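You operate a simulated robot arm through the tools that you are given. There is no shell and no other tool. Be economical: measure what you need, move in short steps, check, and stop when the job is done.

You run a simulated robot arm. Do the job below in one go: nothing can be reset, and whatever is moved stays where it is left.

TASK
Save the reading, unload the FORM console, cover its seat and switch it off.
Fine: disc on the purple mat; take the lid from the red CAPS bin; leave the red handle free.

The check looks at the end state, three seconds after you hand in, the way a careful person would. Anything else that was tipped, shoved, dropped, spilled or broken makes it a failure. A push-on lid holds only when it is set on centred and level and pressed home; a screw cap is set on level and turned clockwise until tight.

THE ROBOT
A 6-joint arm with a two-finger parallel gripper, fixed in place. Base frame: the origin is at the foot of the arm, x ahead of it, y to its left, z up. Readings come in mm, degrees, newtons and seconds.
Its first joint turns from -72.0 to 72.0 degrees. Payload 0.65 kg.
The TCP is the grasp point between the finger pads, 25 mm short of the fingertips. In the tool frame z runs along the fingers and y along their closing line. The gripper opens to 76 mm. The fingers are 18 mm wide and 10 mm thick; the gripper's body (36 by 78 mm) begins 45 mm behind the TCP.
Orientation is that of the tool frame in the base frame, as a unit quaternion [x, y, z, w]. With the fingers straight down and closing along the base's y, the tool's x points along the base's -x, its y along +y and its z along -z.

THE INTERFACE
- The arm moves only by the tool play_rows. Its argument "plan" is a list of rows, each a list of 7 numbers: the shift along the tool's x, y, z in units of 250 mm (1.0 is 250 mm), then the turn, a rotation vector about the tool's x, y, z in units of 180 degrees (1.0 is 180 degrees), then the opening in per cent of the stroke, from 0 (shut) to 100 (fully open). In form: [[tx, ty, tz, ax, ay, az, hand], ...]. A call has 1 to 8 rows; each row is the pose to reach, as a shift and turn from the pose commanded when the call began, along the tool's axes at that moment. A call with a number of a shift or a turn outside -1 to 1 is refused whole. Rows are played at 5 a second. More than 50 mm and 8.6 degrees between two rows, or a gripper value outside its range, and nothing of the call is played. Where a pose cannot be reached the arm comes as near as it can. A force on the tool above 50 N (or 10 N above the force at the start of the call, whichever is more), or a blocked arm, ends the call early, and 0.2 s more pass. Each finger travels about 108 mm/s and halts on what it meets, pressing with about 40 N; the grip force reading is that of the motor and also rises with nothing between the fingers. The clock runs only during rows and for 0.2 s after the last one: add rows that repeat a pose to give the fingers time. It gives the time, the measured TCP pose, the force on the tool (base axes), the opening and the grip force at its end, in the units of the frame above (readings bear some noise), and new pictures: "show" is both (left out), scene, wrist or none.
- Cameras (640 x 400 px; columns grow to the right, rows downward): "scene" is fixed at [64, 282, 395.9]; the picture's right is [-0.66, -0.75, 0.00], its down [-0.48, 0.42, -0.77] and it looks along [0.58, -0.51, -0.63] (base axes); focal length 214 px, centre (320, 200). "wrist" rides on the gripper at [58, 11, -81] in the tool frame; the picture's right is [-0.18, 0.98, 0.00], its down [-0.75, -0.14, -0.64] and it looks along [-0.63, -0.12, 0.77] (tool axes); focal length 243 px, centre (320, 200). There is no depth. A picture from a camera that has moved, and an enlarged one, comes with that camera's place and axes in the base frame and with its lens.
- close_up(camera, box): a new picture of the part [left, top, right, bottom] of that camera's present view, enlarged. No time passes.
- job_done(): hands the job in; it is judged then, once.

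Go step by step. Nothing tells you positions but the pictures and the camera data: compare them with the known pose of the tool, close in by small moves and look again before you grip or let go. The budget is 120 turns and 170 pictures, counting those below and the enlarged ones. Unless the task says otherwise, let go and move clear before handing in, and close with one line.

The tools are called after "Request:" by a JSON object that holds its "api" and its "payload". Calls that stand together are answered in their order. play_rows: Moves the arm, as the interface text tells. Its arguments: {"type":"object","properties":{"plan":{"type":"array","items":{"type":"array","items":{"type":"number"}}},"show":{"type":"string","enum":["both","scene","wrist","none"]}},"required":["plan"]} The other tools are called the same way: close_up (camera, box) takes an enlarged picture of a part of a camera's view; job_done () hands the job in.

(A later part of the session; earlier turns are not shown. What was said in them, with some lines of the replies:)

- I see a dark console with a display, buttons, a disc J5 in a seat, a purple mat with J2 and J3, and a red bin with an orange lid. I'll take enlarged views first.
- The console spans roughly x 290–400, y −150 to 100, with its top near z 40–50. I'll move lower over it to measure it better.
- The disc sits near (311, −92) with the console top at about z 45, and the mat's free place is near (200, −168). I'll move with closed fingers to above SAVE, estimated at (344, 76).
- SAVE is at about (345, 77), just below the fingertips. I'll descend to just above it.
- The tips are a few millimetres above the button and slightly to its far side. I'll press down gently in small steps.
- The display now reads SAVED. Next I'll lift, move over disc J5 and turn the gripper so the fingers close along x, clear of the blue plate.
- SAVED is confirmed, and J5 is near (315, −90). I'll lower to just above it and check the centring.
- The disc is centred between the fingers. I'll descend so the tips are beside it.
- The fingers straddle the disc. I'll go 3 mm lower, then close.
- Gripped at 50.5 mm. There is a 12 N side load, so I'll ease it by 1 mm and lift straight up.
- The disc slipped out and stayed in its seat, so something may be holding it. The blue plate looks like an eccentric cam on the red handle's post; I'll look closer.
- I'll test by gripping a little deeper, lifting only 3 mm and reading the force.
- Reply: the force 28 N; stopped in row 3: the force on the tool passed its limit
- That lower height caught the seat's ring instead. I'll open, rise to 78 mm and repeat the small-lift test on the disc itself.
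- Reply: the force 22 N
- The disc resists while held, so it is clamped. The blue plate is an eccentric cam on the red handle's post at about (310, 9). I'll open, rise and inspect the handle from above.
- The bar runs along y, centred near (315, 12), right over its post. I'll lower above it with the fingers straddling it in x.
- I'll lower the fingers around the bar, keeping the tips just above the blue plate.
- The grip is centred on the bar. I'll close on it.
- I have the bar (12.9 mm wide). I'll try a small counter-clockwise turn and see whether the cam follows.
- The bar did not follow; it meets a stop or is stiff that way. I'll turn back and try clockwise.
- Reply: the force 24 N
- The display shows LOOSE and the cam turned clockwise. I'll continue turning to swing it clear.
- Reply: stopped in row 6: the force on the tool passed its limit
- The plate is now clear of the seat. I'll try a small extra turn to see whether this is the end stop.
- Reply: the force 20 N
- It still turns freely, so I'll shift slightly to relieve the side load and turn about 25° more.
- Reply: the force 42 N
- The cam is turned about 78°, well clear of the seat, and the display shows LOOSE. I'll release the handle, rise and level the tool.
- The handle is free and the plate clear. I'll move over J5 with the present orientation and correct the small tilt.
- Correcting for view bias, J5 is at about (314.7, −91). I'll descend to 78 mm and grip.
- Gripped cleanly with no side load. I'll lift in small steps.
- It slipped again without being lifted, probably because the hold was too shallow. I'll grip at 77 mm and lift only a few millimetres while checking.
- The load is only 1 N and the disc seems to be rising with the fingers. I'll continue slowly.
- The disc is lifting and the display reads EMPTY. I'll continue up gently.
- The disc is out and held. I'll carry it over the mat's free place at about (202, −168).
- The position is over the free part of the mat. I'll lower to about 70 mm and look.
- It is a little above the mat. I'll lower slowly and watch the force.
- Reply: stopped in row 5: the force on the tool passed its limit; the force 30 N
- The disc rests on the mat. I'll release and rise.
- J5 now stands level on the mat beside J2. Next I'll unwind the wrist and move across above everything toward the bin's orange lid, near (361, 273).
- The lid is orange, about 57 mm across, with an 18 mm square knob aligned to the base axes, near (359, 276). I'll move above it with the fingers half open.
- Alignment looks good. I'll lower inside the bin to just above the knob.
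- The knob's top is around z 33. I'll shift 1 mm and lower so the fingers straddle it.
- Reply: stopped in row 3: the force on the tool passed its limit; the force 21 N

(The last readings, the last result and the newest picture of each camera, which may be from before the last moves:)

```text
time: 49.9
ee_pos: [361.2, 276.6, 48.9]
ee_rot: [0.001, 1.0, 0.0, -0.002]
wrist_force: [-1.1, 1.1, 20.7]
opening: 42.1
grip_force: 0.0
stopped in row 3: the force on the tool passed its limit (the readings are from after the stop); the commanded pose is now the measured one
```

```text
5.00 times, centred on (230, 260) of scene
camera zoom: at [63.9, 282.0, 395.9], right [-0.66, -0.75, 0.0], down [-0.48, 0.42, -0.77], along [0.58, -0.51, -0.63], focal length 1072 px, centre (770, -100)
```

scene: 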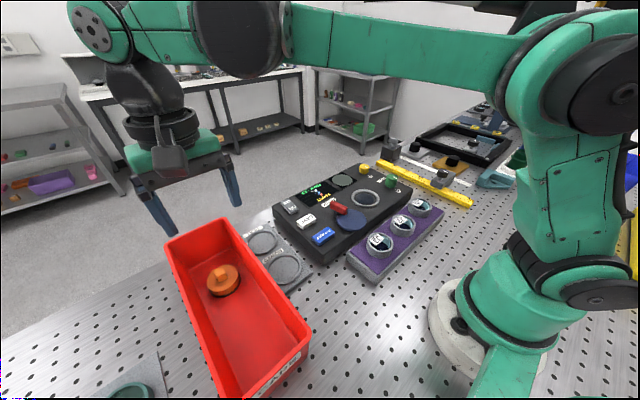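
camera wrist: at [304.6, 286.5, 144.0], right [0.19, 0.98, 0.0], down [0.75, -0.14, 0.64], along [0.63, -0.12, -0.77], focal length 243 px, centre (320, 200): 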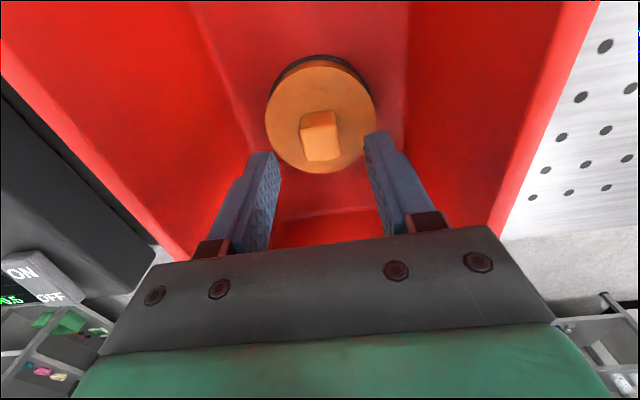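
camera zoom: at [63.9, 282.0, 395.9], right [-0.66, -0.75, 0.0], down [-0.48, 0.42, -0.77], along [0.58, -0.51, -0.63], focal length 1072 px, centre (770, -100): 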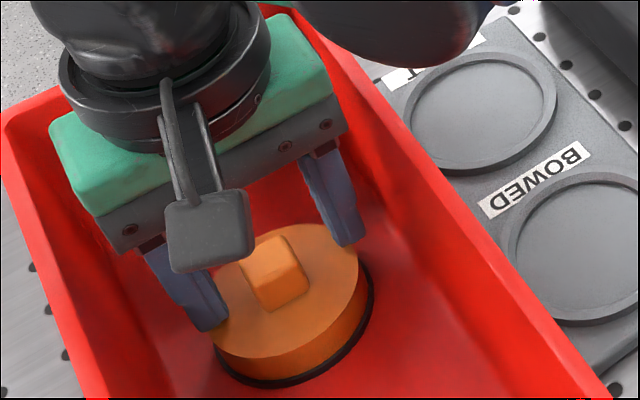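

The fingertips touch the lid's top, and the knob is centred between them. I'll rise 2 mm and close on the knob.

Request:
{"api": "play_rows", "payload": {"plan": [[0, 0, -0.008, 0, 0, 0, 55], [0, 0, -0.008, 0, 0, 0, 30], [0, 0, -0.008, 0, 0, 0, 0], [0, 0, -0.008, 0, 0, 0, 0]], "show": "wrist"}}

Request:
{"api": "close_up", "payload": {"camera": "scene", "box": [180, 220, 280, 300]}}

```text
time: 50.9
ee_pos: [361.3, 275.0, 50.0]
ee_rot: [0.001, 1.0, 0.001, -0.001]
wrist_force: [0.3, -0.1, -0.5]
opening: 16.2
grip_force: 35.0
camera wrist: at [303.6, 285.5, 131.4], right [0.19, 0.98, 0.0], down [0.76, -0.14, 0.64], along [0.63, -0.12, -0.77], focal length 243 px, centre (320, 200)
```

wrist: 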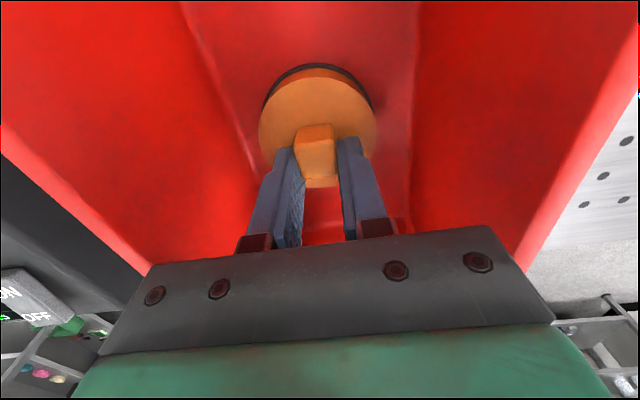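

```text
5.00 times, centred on (230, 260) of scene
camera zoom: at [64.0, 282.0, 395.9], right [-0.66, -0.75, 0.0], down [-0.48, 0.42, -0.77], along [0.58, -0.51, -0.63], focal length 1072 px, centre (770, -100)
```

zoom: 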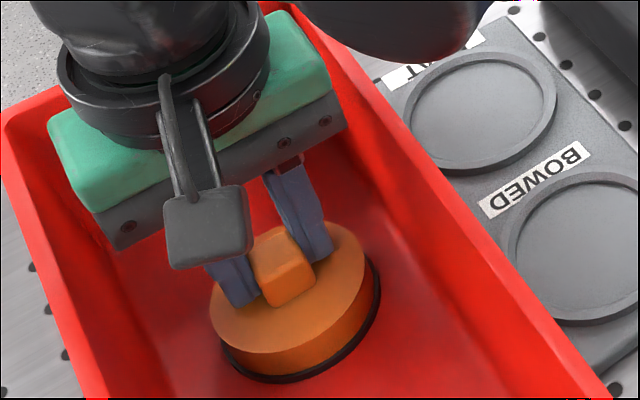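

Request:
{"api": "close_up", "payload": {"camera": "wrist", "box": [240, 60, 400, 220]}}

Request:
{"api": "close_up", "payload": {"camera": "scene", "box": [210, 250, 265, 300]}}

```text
2.50 times, centred on (320, 140) of wrist
camera zoom: at [303.6, 285.5, 131.4], right [0.19, 0.98, 0.0], down [0.76, -0.14, 0.64], along [0.63, -0.12, -0.77], focal length 606 px, centre (320, 350)
```

zoom: 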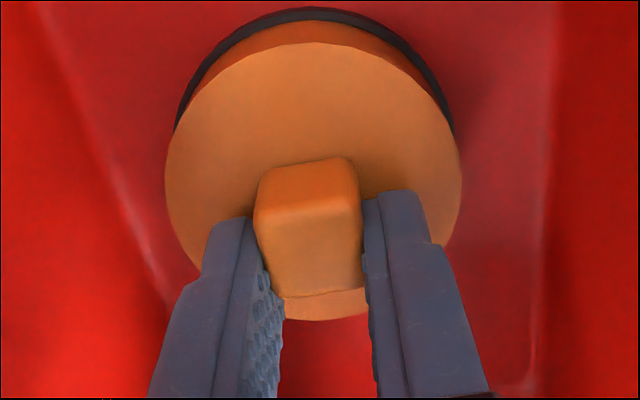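

```text
8.00 times, centred on (238, 275) of scene
camera zoom: at [64.0, 282.0, 395.9], right [-0.66, -0.75, 0.0], down [-0.48, 0.42, -0.77], along [0.58, -0.51, -0.63], focal length 1716 px, centre (980, -400)
```

zoom: 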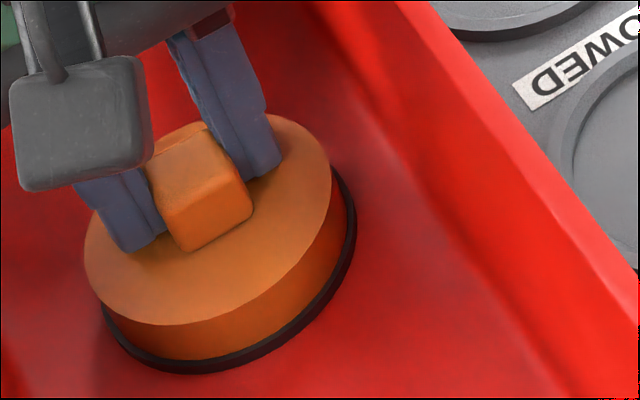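

The knob sticks out about 5 mm toward −x from the fingers. I'll regrip 5 mm back so it is centred.

Request:
{"api": "play_rows", "payload": {"plan": [[0, 0, 0, 0, 0, 0, 40], [0, 0, 0, 0, 0, 0, 40], [0.02, 0.0, 0, 0, 0, 0, 40], [0.02, 0, 0, 0, 0, 0, 15], [0.02, 0, 0, 0, 0, 0, 0], [0.02, 0, 0, 0, 0, 0, 0]], "show": "none"}}

Request:
{"api": "close_up", "payload": {"camera": "wrist", "box": [240, 60, 400, 220]}}

Request:
{"api": "close_up", "payload": {"camera": "scene", "box": [210, 250, 265, 300]}}

```text
time: 52.2
ee_pos: [355.7, 275.4, 50.2]
ee_rot: [0.001, 1.0, 0.0, -0.002]
wrist_force: [-0.4, 0.4, -0.1]
opening: 16.3
grip_force: 35.1
```

```text
2.50 times, centred on (320, 140) of wrist
camera zoom: at [298.3, 285.8, 131.3], right [0.19, 0.98, 0.0], down [0.76, -0.14, 0.64], along [0.63, -0.12, -0.77], focal length 606 px, centre (320, 350)
```

zoom: 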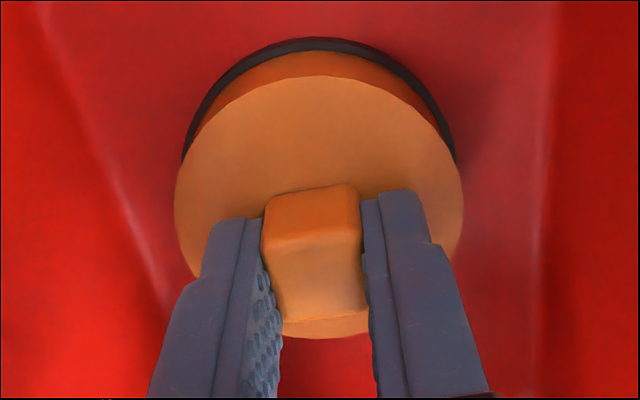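

```text
8.00 times, centred on (238, 275) of scene
camera zoom: at [64.0, 282.0, 395.9], right [-0.66, -0.75, 0.0], down [-0.48, 0.42, -0.77], along [0.58, -0.51, -0.63], focal length 1716 px, centre (980, -400)
```

zoom: 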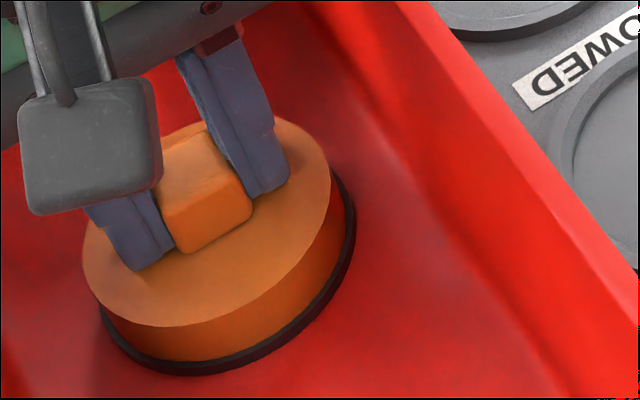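

The grip is centred on the knob. I'll lift the lid out slowly.

Request:
{"api": "play_rows", "payload": {"plan": [[0, 0, -0.01, 0, 0, 0, 0], [0, 0, -0.04, 0, 0, 0, 0], [0, 0, -0.09, 0, 0, 0, 0], [0, 0, -0.15, 0, 0, 0, 0], [0, 0, -0.22, 0, 0, 0, 0], [0, 0, -0.3, 0, 0, 0, 0], [0, 0, -0.38, 0, 0, 0, 0], [0, 0, -0.46, 0, 0, 0, 0]], "show": "both"}}

Request:
{"api": "close_up", "payload": {"camera": "wrist", "box": [240, 60, 400, 220]}}

Request:
{"api": "close_up", "payload": {"camera": "scene", "box": [140, 110, 280, 230]}}

```text
time: 54.0
ee_pos: [358.1, 276.7, 164.6]
ee_rot: [0.001, 1.0, 0.0, -0.002]
wrist_force: [0.6, 0.2, 0.1]
opening: 16.0
grip_force: 35.0
camera wrist: at [299.8, 286.5, 246.2], right [0.19, 0.98, 0.0], down [0.76, -0.14, 0.64], along [0.63, -0.12, -0.77], focal length 243 px, centre (320, 200)
```

scene: 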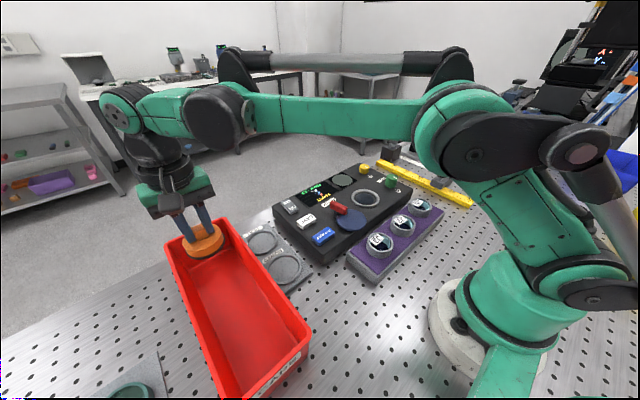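
wrist: 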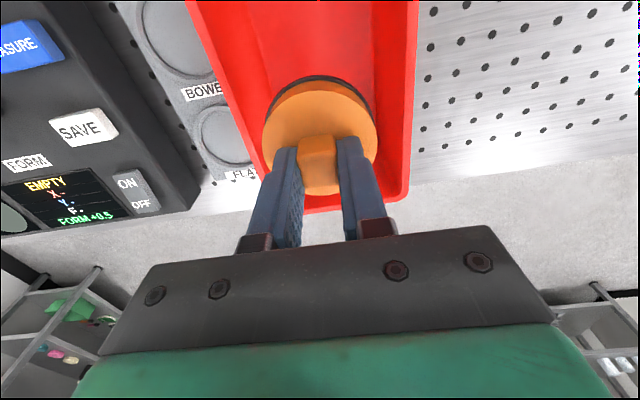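

```text
2.50 times, centred on (320, 140) of wrist
camera zoom: at [299.8, 286.5, 246.2], right [0.19, 0.98, 0.0], down [0.76, -0.14, 0.64], along [0.63, -0.12, -0.77], focal length 606 px, centre (320, 350)
```

zoom: 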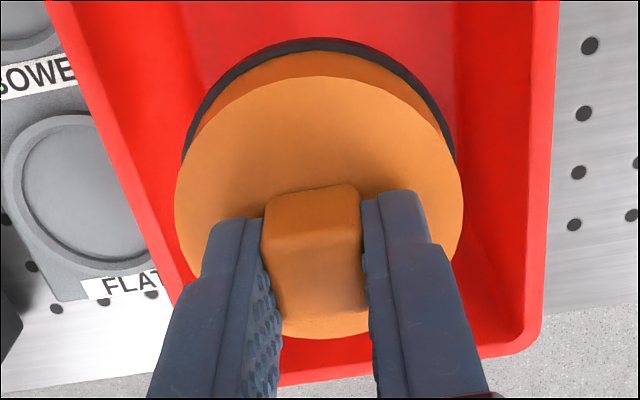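

```text
3.33 times, centred on (210, 170) of scene
camera zoom: at [64.0, 282.0, 395.9], right [-0.66, -0.75, 0.0], down [-0.48, 0.42, -0.77], along [0.58, -0.51, -0.63], focal length 715 px, centre (687, 300)
```

zoom: 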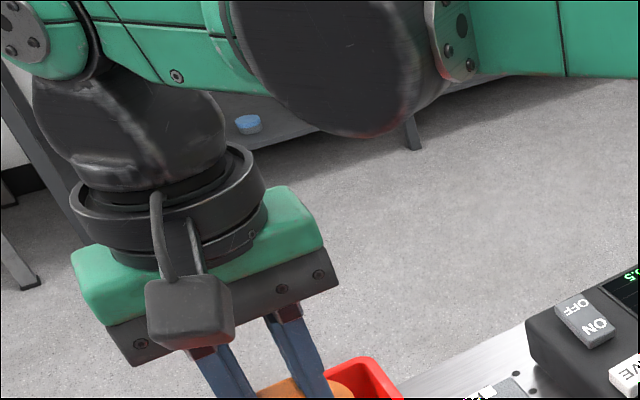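

The lid is held level. I'll carry it over to the seat at about (314.7, −91), at height.

Request:
{"api": "play_rows", "payload": {"plan": [[0.008, -0.06, 0, 0, 0, 0, 0], [0.018, -0.155, 0, 0, 0, 0, 0], [0.03, -0.25, 0, 0, 0, 0, 0], [0.042, -0.35, 0, 0, 0, 0, 0], [0.053, -0.45, 0, 0, 0, 0, 0], [0.064, -0.55, 0, 0, 0, 0, 0], [0.075, -0.65, 0, 0, 0, 0, 0], [0.084, -0.734, 0, 0, 0, 0, 0]], "show": "none"}}

Request:
{"api": "play_rows", "payload": {"plan": [[0.011, -0.1, 0, 0, 0, 0, 0], [0.022, -0.2, 0, 0, 0, 0, 0], [0.034, -0.3, 0, 0, 0, 0, 0], [0.045, -0.4, 0, 0, 0, 0, 0], [0.056, -0.5, 0, 0, 0, 0, 0], [0.07, -0.6, 0, 0, 0, 0, 0], [0.084, -0.69, 0, 0, 0, 0, 0], [0.084, -0.734, 0, 0, 0, 0, 0]], "show": "both"}}

Request:
{"api": "close_up", "payload": {"camera": "wrist", "box": [220, 20, 420, 220]}}

Request:
{"api": "close_up", "payload": {"camera": "scene", "box": [310, 120, 420, 220]}}

```text
time: 55.9
ee_pos: [335.7, 90.5, 163.6]
ee_rot: [0.001, 1.0, 0.0, -0.002]
wrist_force: [-0.1, -0.6, 0.5]
opening: 16.4
grip_force: 34.6
```

```text
time: 57.6
ee_pos: [314.6, -90.4, 166.7]
ee_rot: [0.001, 1.0, 0.001, -0.002]
wrist_force: [0.5, -0.8, -0.2]
opening: 15.9
grip_force: 35.2
camera wrist: at [256.8, -81.1, 246.9], right [0.19, 0.98, 0.0], down [0.76, -0.14, 0.64], along [0.63, -0.12, -0.77], focal length 243 px, centre (320, 200)
```

scene: 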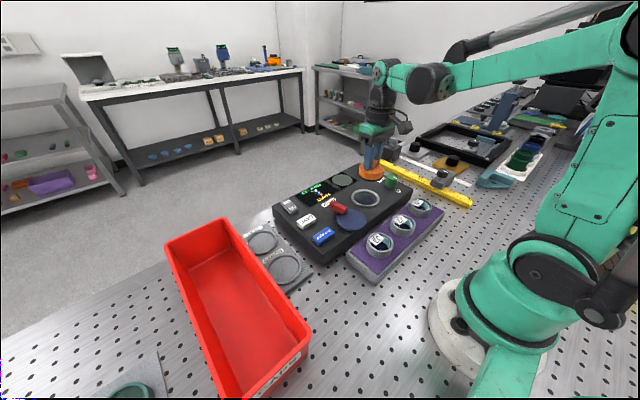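
wrist: 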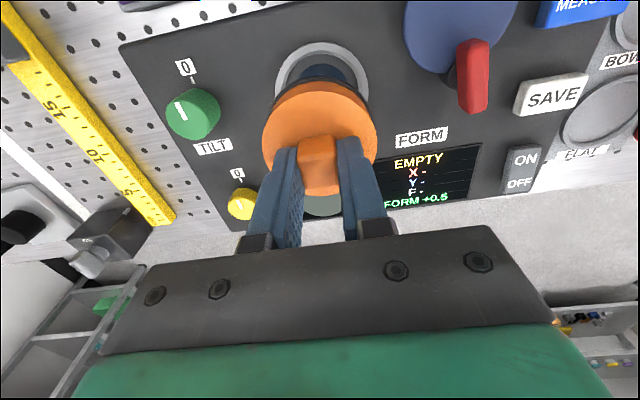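

```text
2.00 times, centred on (320, 120) of wrist
camera zoom: at [256.8, -81.1, 246.9], right [0.19, 0.98, 0.0], down [0.76, -0.14, 0.64], along [0.63, -0.12, -0.77], focal length 485 px, centre (320, 360)
```

zoom: 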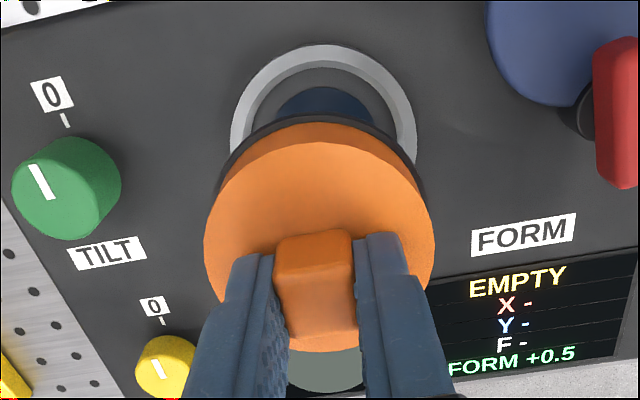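

```text
4.00 times, centred on (365, 170) of scene
camera zoom: at [64.0, 282.0, 395.9], right [-0.66, -0.75, 0.0], down [-0.48, 0.42, -0.77], along [0.58, -0.51, -0.63], focal length 858 px, centre (140, 320)
```

zoom: 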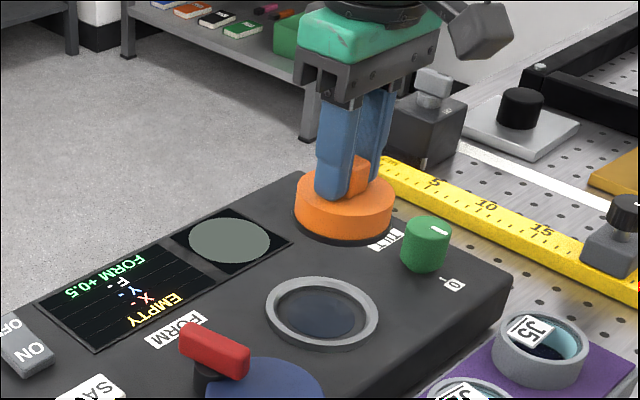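

I'm above the seat. I'll lower to just over the ring and compare the centring of lid and ring.

Request:
{"api": "play_rows", "payload": {"plan": [[-0.002, 0.004, 0.06, 0, 0, 0, 0], [-0.002, 0.004, 0.12, 0, 0, 0, 0], [-0.002, 0.004, 0.18, 0, 0, 0, 0], [-0.002, 0.004, 0.18, 0, 0, 0, 0]], "show": "none"}}

Request:
{"api": "close_up", "payload": {"camera": "wrist", "box": [220, 20, 420, 220]}}

Request:
{"api": "close_up", "payload": {"camera": "scene", "box": [325, 145, 405, 215]}}

```text
time: 58.6
ee_pos: [315.1, -89.5, 119.1]
ee_rot: [0.001, 1.0, 0.0, -0.002]
wrist_force: [1.0, -1.0, 0.6]
opening: 16.0
grip_force: 34.6
```

```text
2.00 times, centred on (320, 120) of wrist
camera zoom: at [257.3, -79.7, 201.7], right [0.19, 0.98, 0.0], down [0.76, -0.14, 0.64], along [0.63, -0.12, -0.77], focal length 485 px, centre (320, 360)
```

zoom: 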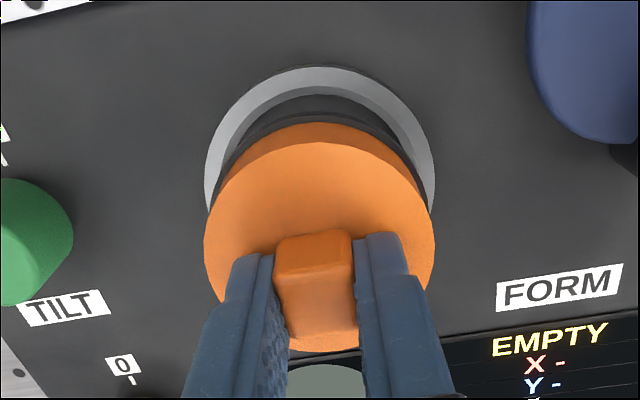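

```text
5.71 times, centred on (365, 180) of scene
camera zoom: at [64.0, 282.0, 395.9], right [-0.66, -0.75, 0.0], down [-0.48, 0.42, -0.77], along [0.58, -0.51, -0.63], focal length 1226 px, centre (63, 314)
```

zoom: 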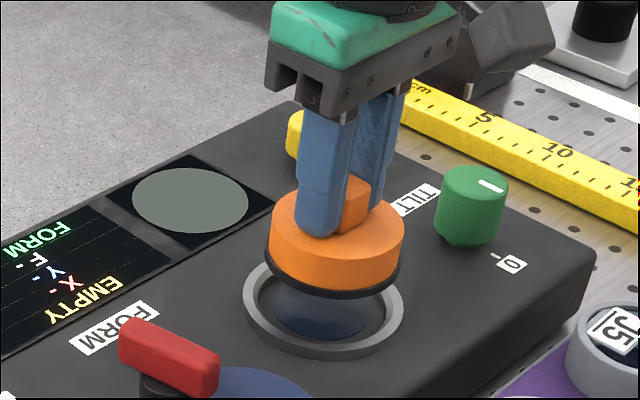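

The lid appears about 1.4 mm short in x. I'll correct this, lower to a few millimetres above the ring and check again.

Request:
{"api": "play_rows", "payload": {"plan": [[-0.0056, -0.001, 0.03, 0, 0, 0, 0], [-0.0056, -0.001, 0.06, 0, 0, 0, 0], [-0.0056, -0.001, 0.08, 0, 0, 0, 0], [-0.0056, -0.001, 0.08, 0, 0, 0, 0]], "show": "none"}}

Request:
{"api": "close_up", "payload": {"camera": "wrist", "box": [220, 20, 420, 220]}}

Request:
{"api": "close_up", "payload": {"camera": "scene", "box": [335, 160, 395, 215]}}

```text
time: 59.6
ee_pos: [317.3, -90.3, 99.2]
ee_rot: [0.001, 1.0, -0.001, -0.001]
wrist_force: [-0.3, -0.4, 0.0]
opening: 16.3
grip_force: 34.7
```

```text
2.00 times, centred on (320, 120) of wrist
camera zoom: at [258.3, -80.2, 180.9], right [0.19, 0.98, 0.0], down [0.76, -0.14, 0.64], along [0.63, -0.12, -0.77], focal length 485 px, centre (320, 360)
```

zoom: 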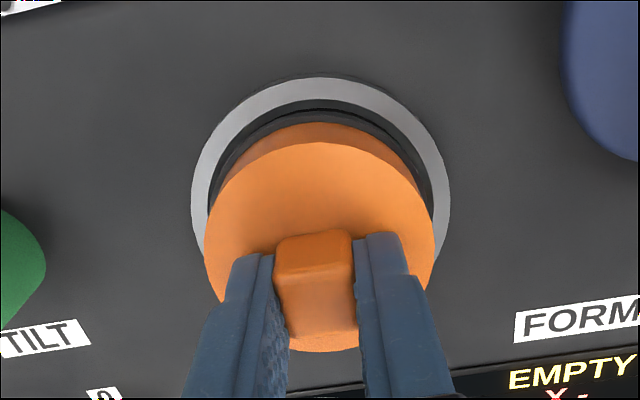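

```text
7.27 times, centred on (365, 188) of scene
camera zoom: at [64.0, 282.0, 395.9], right [-0.66, -0.75, 0.0], down [-0.48, 0.42, -0.77], along [0.58, -0.51, -0.63], focal length 1560 px, centre (-7, 291)
```

zoom: 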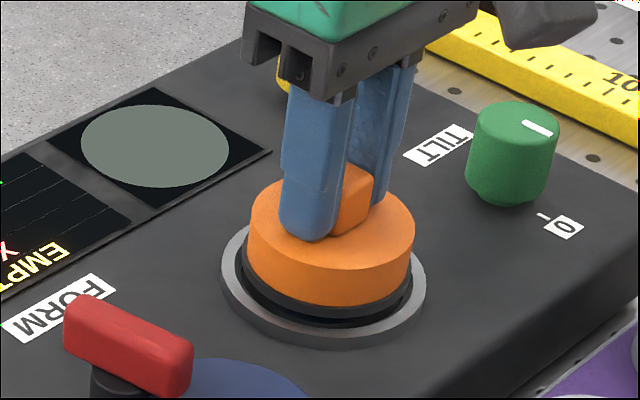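

Lid and ring look concentric in both views, with a gap of about 5 mm. I'll lower it onto the seat in small steps.

Request:
{"api": "play_rows", "payload": {"plan": [[0, 0, 0.01, 0, 0, 0, 0], [0, 0, 0.018, 0, 0, 0, 0], [0, 0, 0.026, 0, 0, 0, 0], [0, 0, 0.034, 0, 0, 0, 0], [0, 0, 0.04, 0, 0, 0, 0]], "show": "none"}}

Request:
{"api": "close_up", "payload": {"camera": "scene", "box": [335, 160, 395, 215]}}

Request:
{"api": "close_up", "payload": {"camera": "wrist", "box": [220, 20, 420, 220]}}

```text
time: 60.9
ee_pos: [316.0, -90.4, 89.0]
ee_rot: [0.001, 1.0, 0.0, -0.003]
wrist_force: [-1.3, -2.5, 27.5]
opening: 16.2
grip_force: 35.2
```

```text
7.27 times, centred on (365, 188) of scene
camera zoom: at [63.9, 282.0, 395.9], right [-0.66, -0.75, 0.0], down [-0.48, 0.42, -0.77], along [0.58, -0.51, -0.63], focal length 1560 px, centre (-7, 291)
```

zoom: 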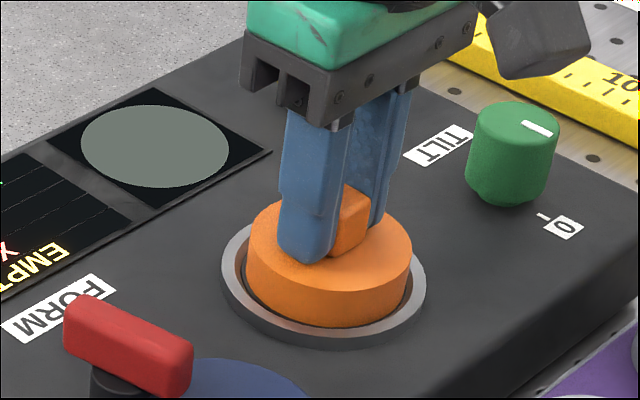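

```text
2.00 times, centred on (320, 120) of wrist
camera zoom: at [257.9, -80.3, 171.6], right [0.19, 0.98, 0.0], down [0.76, -0.14, 0.64], along [0.63, -0.12, -0.77], focal length 485 px, centre (320, 360)
```

zoom: 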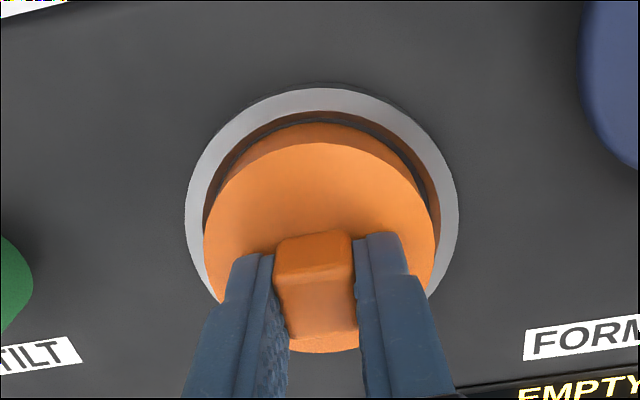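

The lid has entered the ring and meets 27 N. I'll press further to push it home.

Request:
{"api": "play_rows", "payload": {"plan": [[0, 0, 0.004, 0, 0, 0, 0], [0, 0, 0.008, 0, 0, 0, 0], [0, 0, 0.012, 0, 0, 0, 0], [0, 0, 0.016, 0, 0, 0, 0], [0, 0, 0.02, 0, 0, 0, 0], [0, 0, 0.024, 0, 0, 0, 0]], "show": "none"}}

Request:
{"api": "close_up", "payload": {"camera": "scene", "box": [335, 160, 395, 215]}}

Request:
{"api": "close_up", "payload": {"camera": "wrist", "box": [220, 20, 420, 220]}}

```text
time: 61.3
ee_pos: [315.6, -90.8, 89.2]
ee_rot: [0.001, 1.0, -0.001, -0.001]
wrist_force: [-0.4, 0.6, 18.0]
opening: 16.3
grip_force: 35.2
stopped in row 2: the force on the tool passed its limit (the readings are from after the stop); the commanded pose is now the measured one
```

```text
7.27 times, centred on (365, 188) of scene
camera zoom: at [63.9, 282.0, 395.9], right [-0.66, -0.75, 0.0], down [-0.48, 0.42, -0.77], along [0.58, -0.51, -0.63], focal length 1560 px, centre (-7, 291)
```

zoom: 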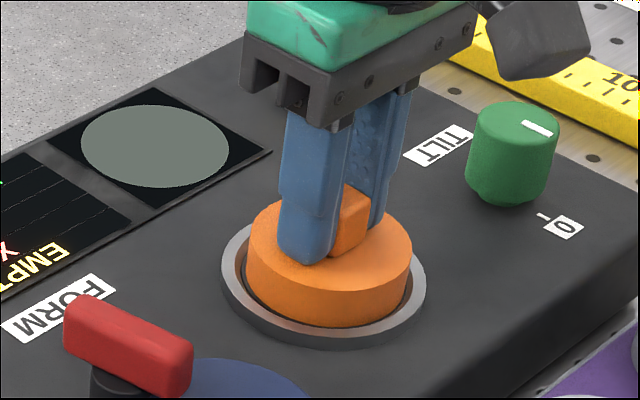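

```text
2.00 times, centred on (320, 120) of wrist
camera zoom: at [257.9, -80.4, 171.1], right [0.19, 0.98, 0.0], down [0.76, -0.14, 0.64], along [0.63, -0.12, -0.77], focal length 485 px, centre (320, 360)
```

zoom: 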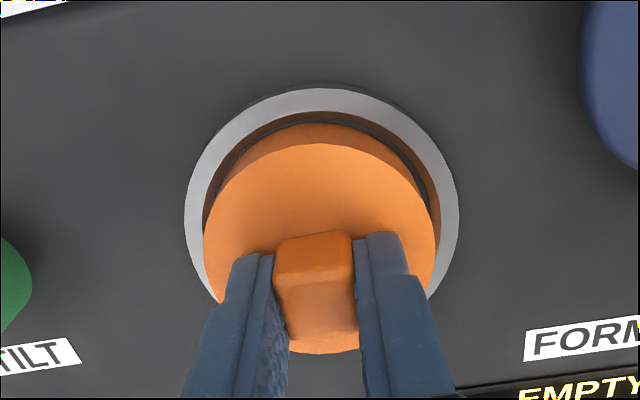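

It stopped hard at over 50 N with the lid bottomed in the ring. I'll release, rise and inspect.

Request:
{"api": "play_rows", "payload": {"plan": [[0, 0, 0, 0, 0, 0, 20], [0, 0, 0, 0, 0, 0, 45], [0, 0, 0, 0, 0, 0, 45], [0, 0, -0.04, 0, 0, 0, 45], [0, 0, -0.14, 0, 0, 0, 45], [0, 0, -0.3, 0, 0, 0, 45]], "show": "wrist"}}

Request:
{"api": "close_up", "payload": {"camera": "scene", "box": [325, 155, 405, 225]}}

Request:
{"api": "close_up", "payload": {"camera": "wrist", "box": [220, 20, 420, 180]}}

```text
time: 62.7
ee_pos: [313.8, -89.7, 162.2]
ee_rot: [0.001, 1.0, 0.0, -0.001]
wrist_force: [0.9, 0.4, 0.2]
opening: 34.0
grip_force: 0.1
camera wrist: at [256.1, -79.2, 245.0], right [0.19, 0.98, 0.0], down [0.76, -0.14, 0.64], along [0.63, -0.12, -0.77], focal length 243 px, centre (320, 200)
```

wrist: 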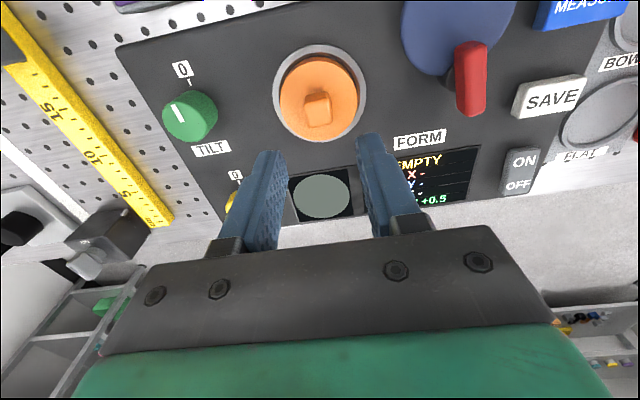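

```text
5.71 times, centred on (365, 190) of scene
camera zoom: at [64.0, 282.0, 395.9], right [-0.66, -0.75, 0.0], down [-0.48, 0.42, -0.77], along [0.58, -0.51, -0.63], focal length 1226 px, centre (63, 257)
```

zoom: 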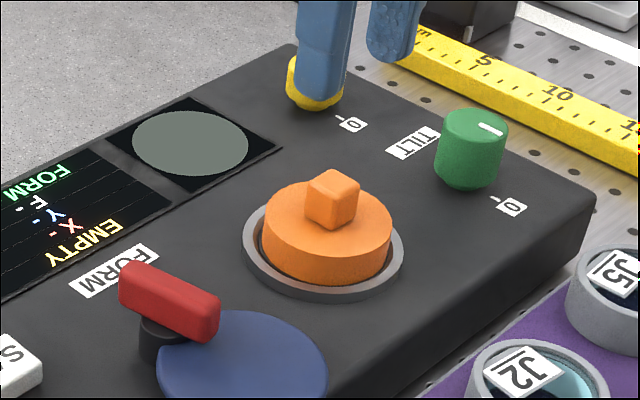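

```text
2.50 times, centred on (320, 100) of wrist
camera zoom: at [256.1, -79.2, 245.0], right [0.19, 0.98, 0.0], down [0.76, -0.14, 0.64], along [0.63, -0.12, -0.77], focal length 606 px, centre (320, 450)
```

zoom: 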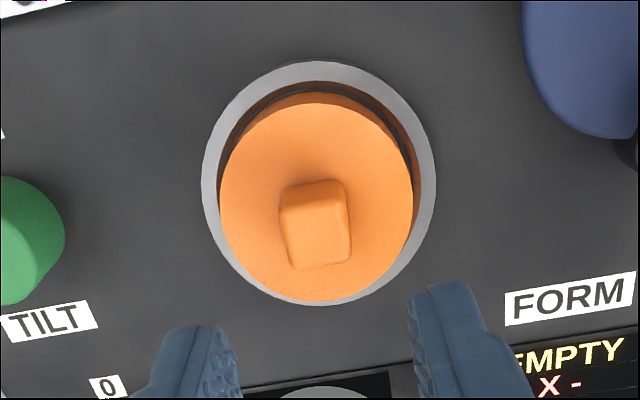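

The lid sits level and centred in the ring. To be sure it is home, I'll press once on the knob with closed fingers.

Request:
{"api": "play_rows", "payload": {"plan": [[0, 0, 0.06, 0, 0, 0, 10], [0, 0, 0.14, 0, 0, 0, 0], [0, 0, 0.2, 0, 0, 0, 0], [0, 0, 0.21, 0, 0, 0, 0], [0, 0, 0.22, 0, 0, 0, 0], [0, 0, 0.23, 0, 0, 0, 0], [0, 0, 0.24, 0, 0, 0, 0], [0, 0, 0.25, 0, 0, 0, 0]], "show": "none"}}

Request:
{"api": "close_up", "payload": {"camera": "scene", "box": [325, 155, 405, 225]}}

```text
time: 64.1
ee_pos: [316.0, -90.3, 109.3]
ee_rot: [0.001, 1.0, 0.0, -0.004]
wrist_force: [-2.0, 0.3, 25.8]
opening: 0.0
grip_force: 23.3
stopped in row 6: the force on the tool passed its limit (the readings are from after the stop); the commanded pose is now the measured one
```

```text
5.71 times, centred on (365, 190) of scene
camera zoom: at [63.9, 282.0, 395.9], right [-0.66, -0.75, 0.0], down [-0.48, 0.42, -0.77], along [0.58, -0.51, -0.63], focal length 1226 px, centre (63, 257)
```

zoom: 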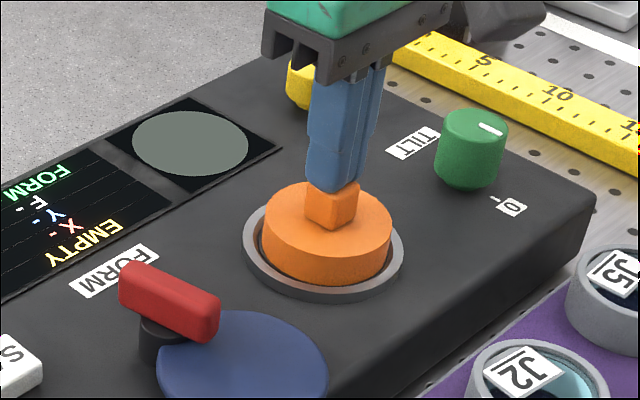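

The lid is firmly home. Now I'll rise and move to view the ON/OFF switch, near (410, 77).

Request:
{"api": "play_rows", "payload": {"plan": [[0, 0, -0.12, 0, 0, 0, 0], [0, 0, -0.24, 0, 0, 0, 0], [-0.07, 0.15, -0.24, 0, 0, 0, 0], [-0.14, 0.3, -0.24, 0, 0, 0, 0], [-0.21, 0.45, -0.24, 0, 0, 0, 0], [-0.27, 0.58, -0.24, 0, 0, 0, 0], [-0.33, 0.67, -0.2, 0, 0, 0, 0], [-0.33, 0.67, -0.16, 0, 0, 0, 0]], "show": "wrist"}}

Request:
{"api": "close_up", "payload": {"camera": "wrist", "box": [220, 60, 420, 220]}}

Request:
{"api": "close_up", "payload": {"camera": "scene", "box": [260, 160, 340, 230]}}

```text
time: 65.9
ee_pos: [395.2, 76.8, 147.9]
ee_rot: [0.001, 1.0, 0.0, -0.004]
wrist_force: [-0.3, 0.0, -0.7]
opening: 0.1
grip_force: 23.3
camera wrist: at [338.7, 87.6, 229.5], right [0.19, 0.98, 0.0], down [0.76, -0.14, 0.64], along [0.63, -0.12, -0.77], focal length 243 px, centre (320, 200)
```

wrist: 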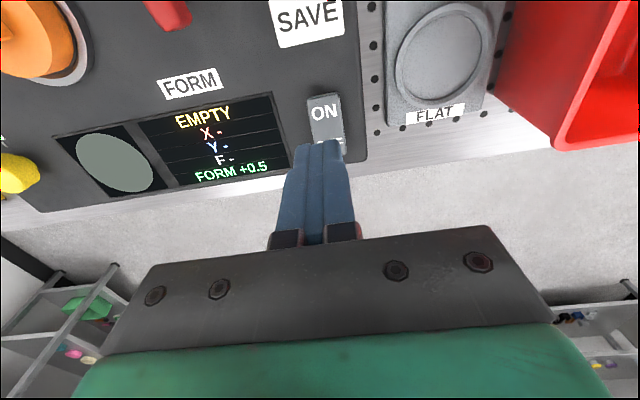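

```text
2.50 times, centred on (320, 140) of wrist
camera zoom: at [338.7, 87.6, 229.5], right [0.19, 0.98, 0.0], down [0.76, -0.14, 0.64], along [0.63, -0.12, -0.77], focal length 606 px, centre (320, 350)
```

zoom: 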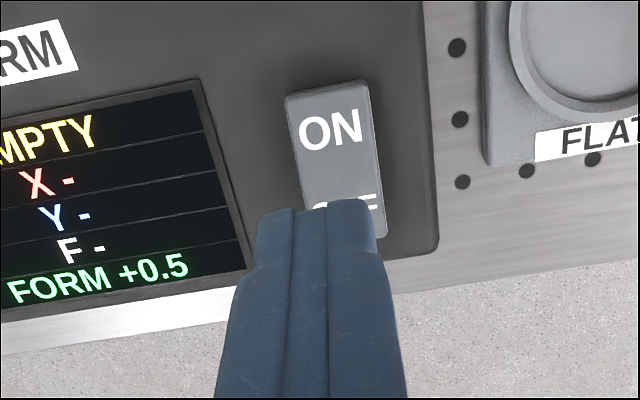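

```text
5.71 times, centred on (300, 195) of scene
camera zoom: at [64.0, 282.0, 395.9], right [-0.66, -0.75, 0.0], down [-0.48, 0.42, -0.77], along [0.58, -0.51, -0.63], focal length 1226 px, centre (434, 229)
```

zoom: 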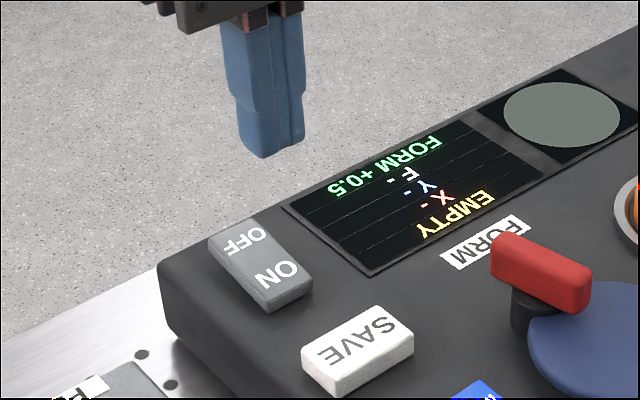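

The rocker runs x 385–437 at y≈77, with the OFF end at larger x (about 425). I'll move above the OFF half.

Request:
{"api": "play_rows", "payload": {"plan": [[-0.056, 0, 0.05, 0, 0, 0, 0], [-0.112, 0, 0.14, 0, 0, 0, 0], [-0.112, 0, 0.22, 0, 0, 0, 0], [-0.112, 0, 0.22, 0, 0, 0, 0]], "show": "none"}}

Request:
{"api": "close_up", "payload": {"camera": "wrist", "box": [220, 80, 420, 240]}}

Request:
{"api": "close_up", "payload": {"camera": "scene", "box": [260, 160, 340, 230]}}

```text
time: 66.9
ee_pos: [425.7, 78.4, 92.1]
ee_rot: [0.001, 1.0, 0.0, -0.003]
wrist_force: [-0.5, 0.3, 0.3]
opening: 0.1
grip_force: 23.2
```

```text
2.50 times, centred on (320, 160) of wrist
camera zoom: at [368.3, 87.9, 173.7], right [0.19, 0.98, 0.0], down [0.76, -0.14, 0.64], along [0.63, -0.12, -0.77], focal length 606 px, centre (320, 300)
```

zoom: 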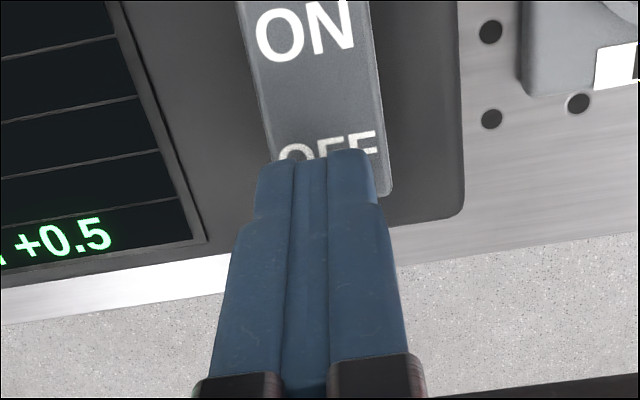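

```text
5.71 times, centred on (300, 195) of scene
camera zoom: at [64.0, 282.0, 395.9], right [-0.66, -0.75, 0.0], down [-0.48, 0.42, -0.77], along [0.58, -0.51, -0.63], focal length 1226 px, centre (434, 229)
```

zoom: 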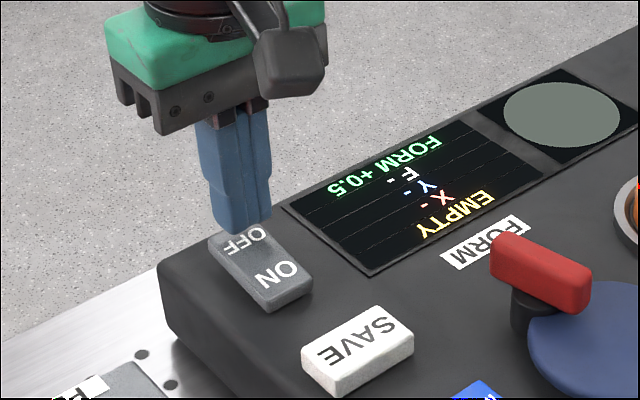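

I'm over the OFF end. I'll press down gently in steps.

Request:
{"api": "play_rows", "payload": {"plan": [[0.008, 0.004, 0.02, 0, 0, 0, 0], [0.008, 0.004, 0.032, 0, 0, 0, 0], [0.008, 0.004, 0.042, 0, 0, 0, 0], [0.008, 0.004, 0.05, 0, 0, 0, 0], [0.008, 0.004, 0.058, 0, 0, 0, 0], [0.008, 0.004, 0.066, 0, 0, 0, 0]], "show": "none"}}

Request:
{"api": "close_up", "payload": {"camera": "scene", "box": [260, 160, 340, 230]}}

```text
time: 67.9
ee_pos: [423.9, 80.0, 82.2]
ee_rot: [0.001, 1.0, 0.0, -0.001]
wrist_force: [1.4, 0.4, 10.3]
opening: 0.2
grip_force: 23.0
stopped in row 4: the force on the tool passed its limit (the readings are from after the stop); the commanded pose is now the measured one
```

```text
5.71 times, centred on (300, 195) of scene
camera zoom: at [63.9, 282.0, 395.9], right [-0.66, -0.75, 0.0], down [-0.48, 0.42, -0.77], along [0.58, -0.51, -0.63], focal length 1226 px, centre (434, 229)
```

zoom: 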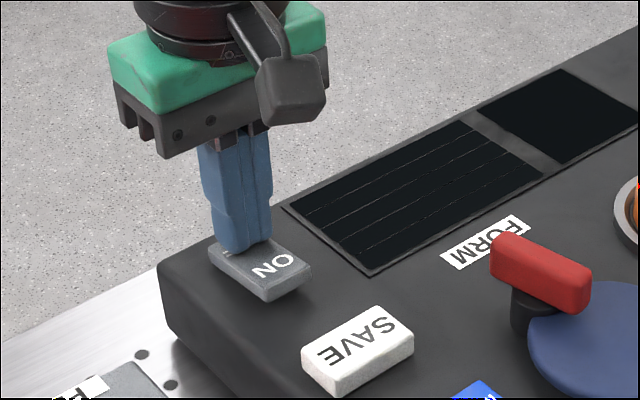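

The console display is dark, so it is off. I'll rise clear and take a final look.

Request:
{"api": "play_rows", "payload": {"plan": [[0, 0, -0.1, 0, 0, 0, 0], [0, 0, -0.28, 0, 0, 0, 0], [0.1, 0, -0.44, 0, 0, 0, 0], [0.25, 0, -0.58, 0, 0, 0, 0], [0.4, 0, -0.62, 0, 0, 0, 0], [0.52, 0, -0.62, 0, 0, 0, 0], [0.52, 0, -0.62, 0, 0, 0, 0]], "show": "both"}}

Request:
{"api": "close_up", "payload": {"camera": "scene", "box": [260, 140, 460, 290]}}

```text
refused: row 4 steps farther than a row can; nothing moved
```

```text
2.67 times, centred on (360, 215) of scene
camera zoom: at [63.9, 282.0, 395.9], right [-0.66, -0.75, 0.0], down [-0.48, 0.42, -0.77], along [0.58, -0.51, -0.63], focal length 572 px, centre (213, 160)
```

zoom: 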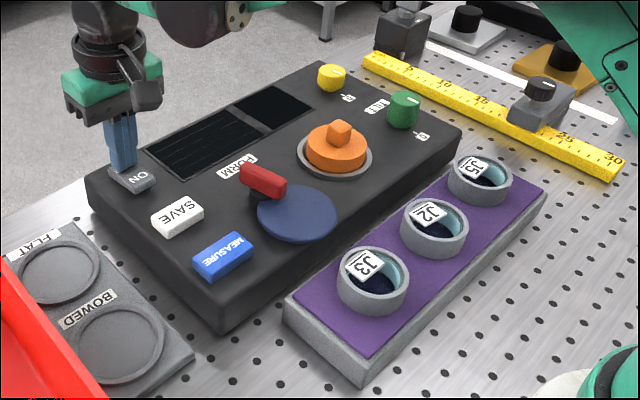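

That move was refused because one step was too long, so I'll rise clear in smaller steps.

Request:
{"api": "play_rows", "payload": {"plan": [[0, 0, -0.1, 0, 0, 0, 0], [0, 0, -0.25, 0, 0, 0, 0], [0.05, 0, -0.4, 0, 0, 0, 0], [0.15, 0, -0.5, 0, 0, 0, 0], [0.3, 0, -0.55, 0, 0, 0, 0], [0.44, 0, -0.58, 0, 0, 0, 0], [0.44, 0, -0.58, 0, 0, 0, 0]], "show": "both"}}

Request:
{"api": "close_up", "payload": {"camera": "scene", "box": [260, 140, 460, 290]}}

```text
time: 69.5
ee_pos: [313.4, 78.1, 225.7]
ee_rot: [0.002, 1.0, 0.001, -0.002]
wrist_force: [-0.8, -0.3, 0.1]
opening: 0.0
grip_force: 23.6
camera wrist: at [255.4, 89.0, 307.3], right [0.19, 0.98, 0.0], down [0.75, -0.14, 0.64], along [0.63, -0.12, -0.77], focal length 243 px, centre (320, 200)
```

scene: 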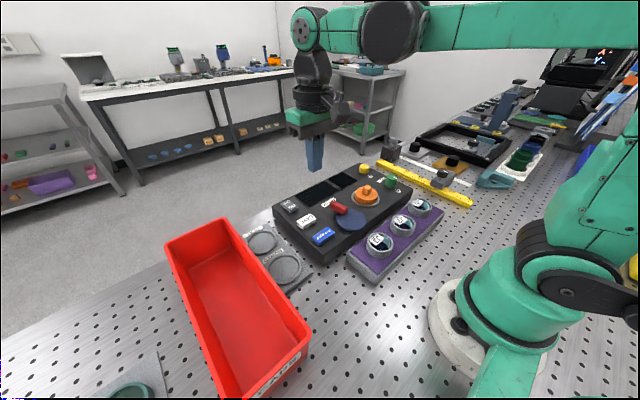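
wrist: 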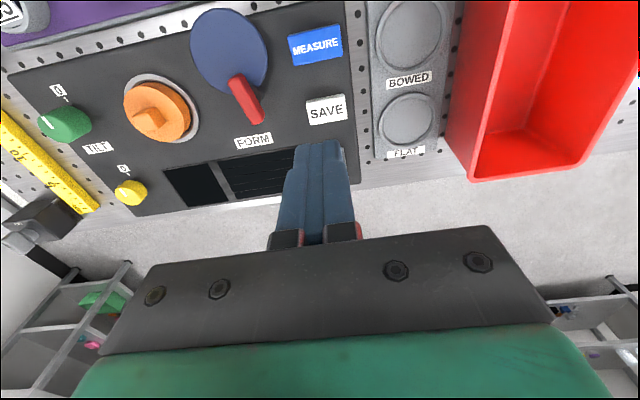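

```text
2.67 times, centred on (360, 215) of scene
camera zoom: at [64.0, 282.0, 395.9], right [-0.66, -0.75, 0.0], down [-0.48, 0.42, -0.77], along [0.58, -0.51, -0.63], focal length 572 px, centre (213, 160)
```

zoom: 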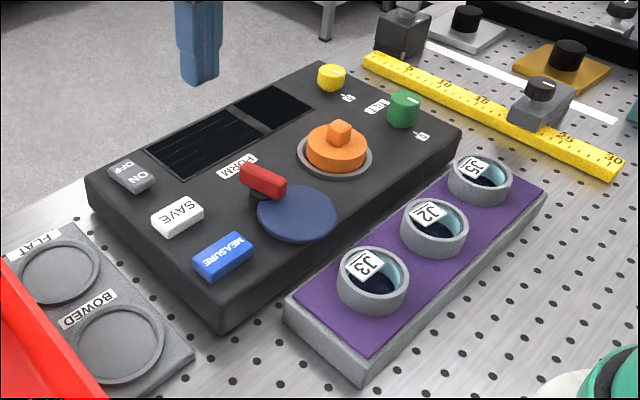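

The reading was saved, J5 stands on the purple mat, the lid is pressed into the seat, the handle is loose and the console is off. The arm is clear, so I'm handing in.

Request:
{"api": "job_done", "payload": {}}

```text
The job is handed in.
```

The job is handed in: the reading is saved, disc J5 is on the purple mat, the lid from the red CAPS bin is pressed onto the seat, the red handle is left loose, and the FORM console is off.
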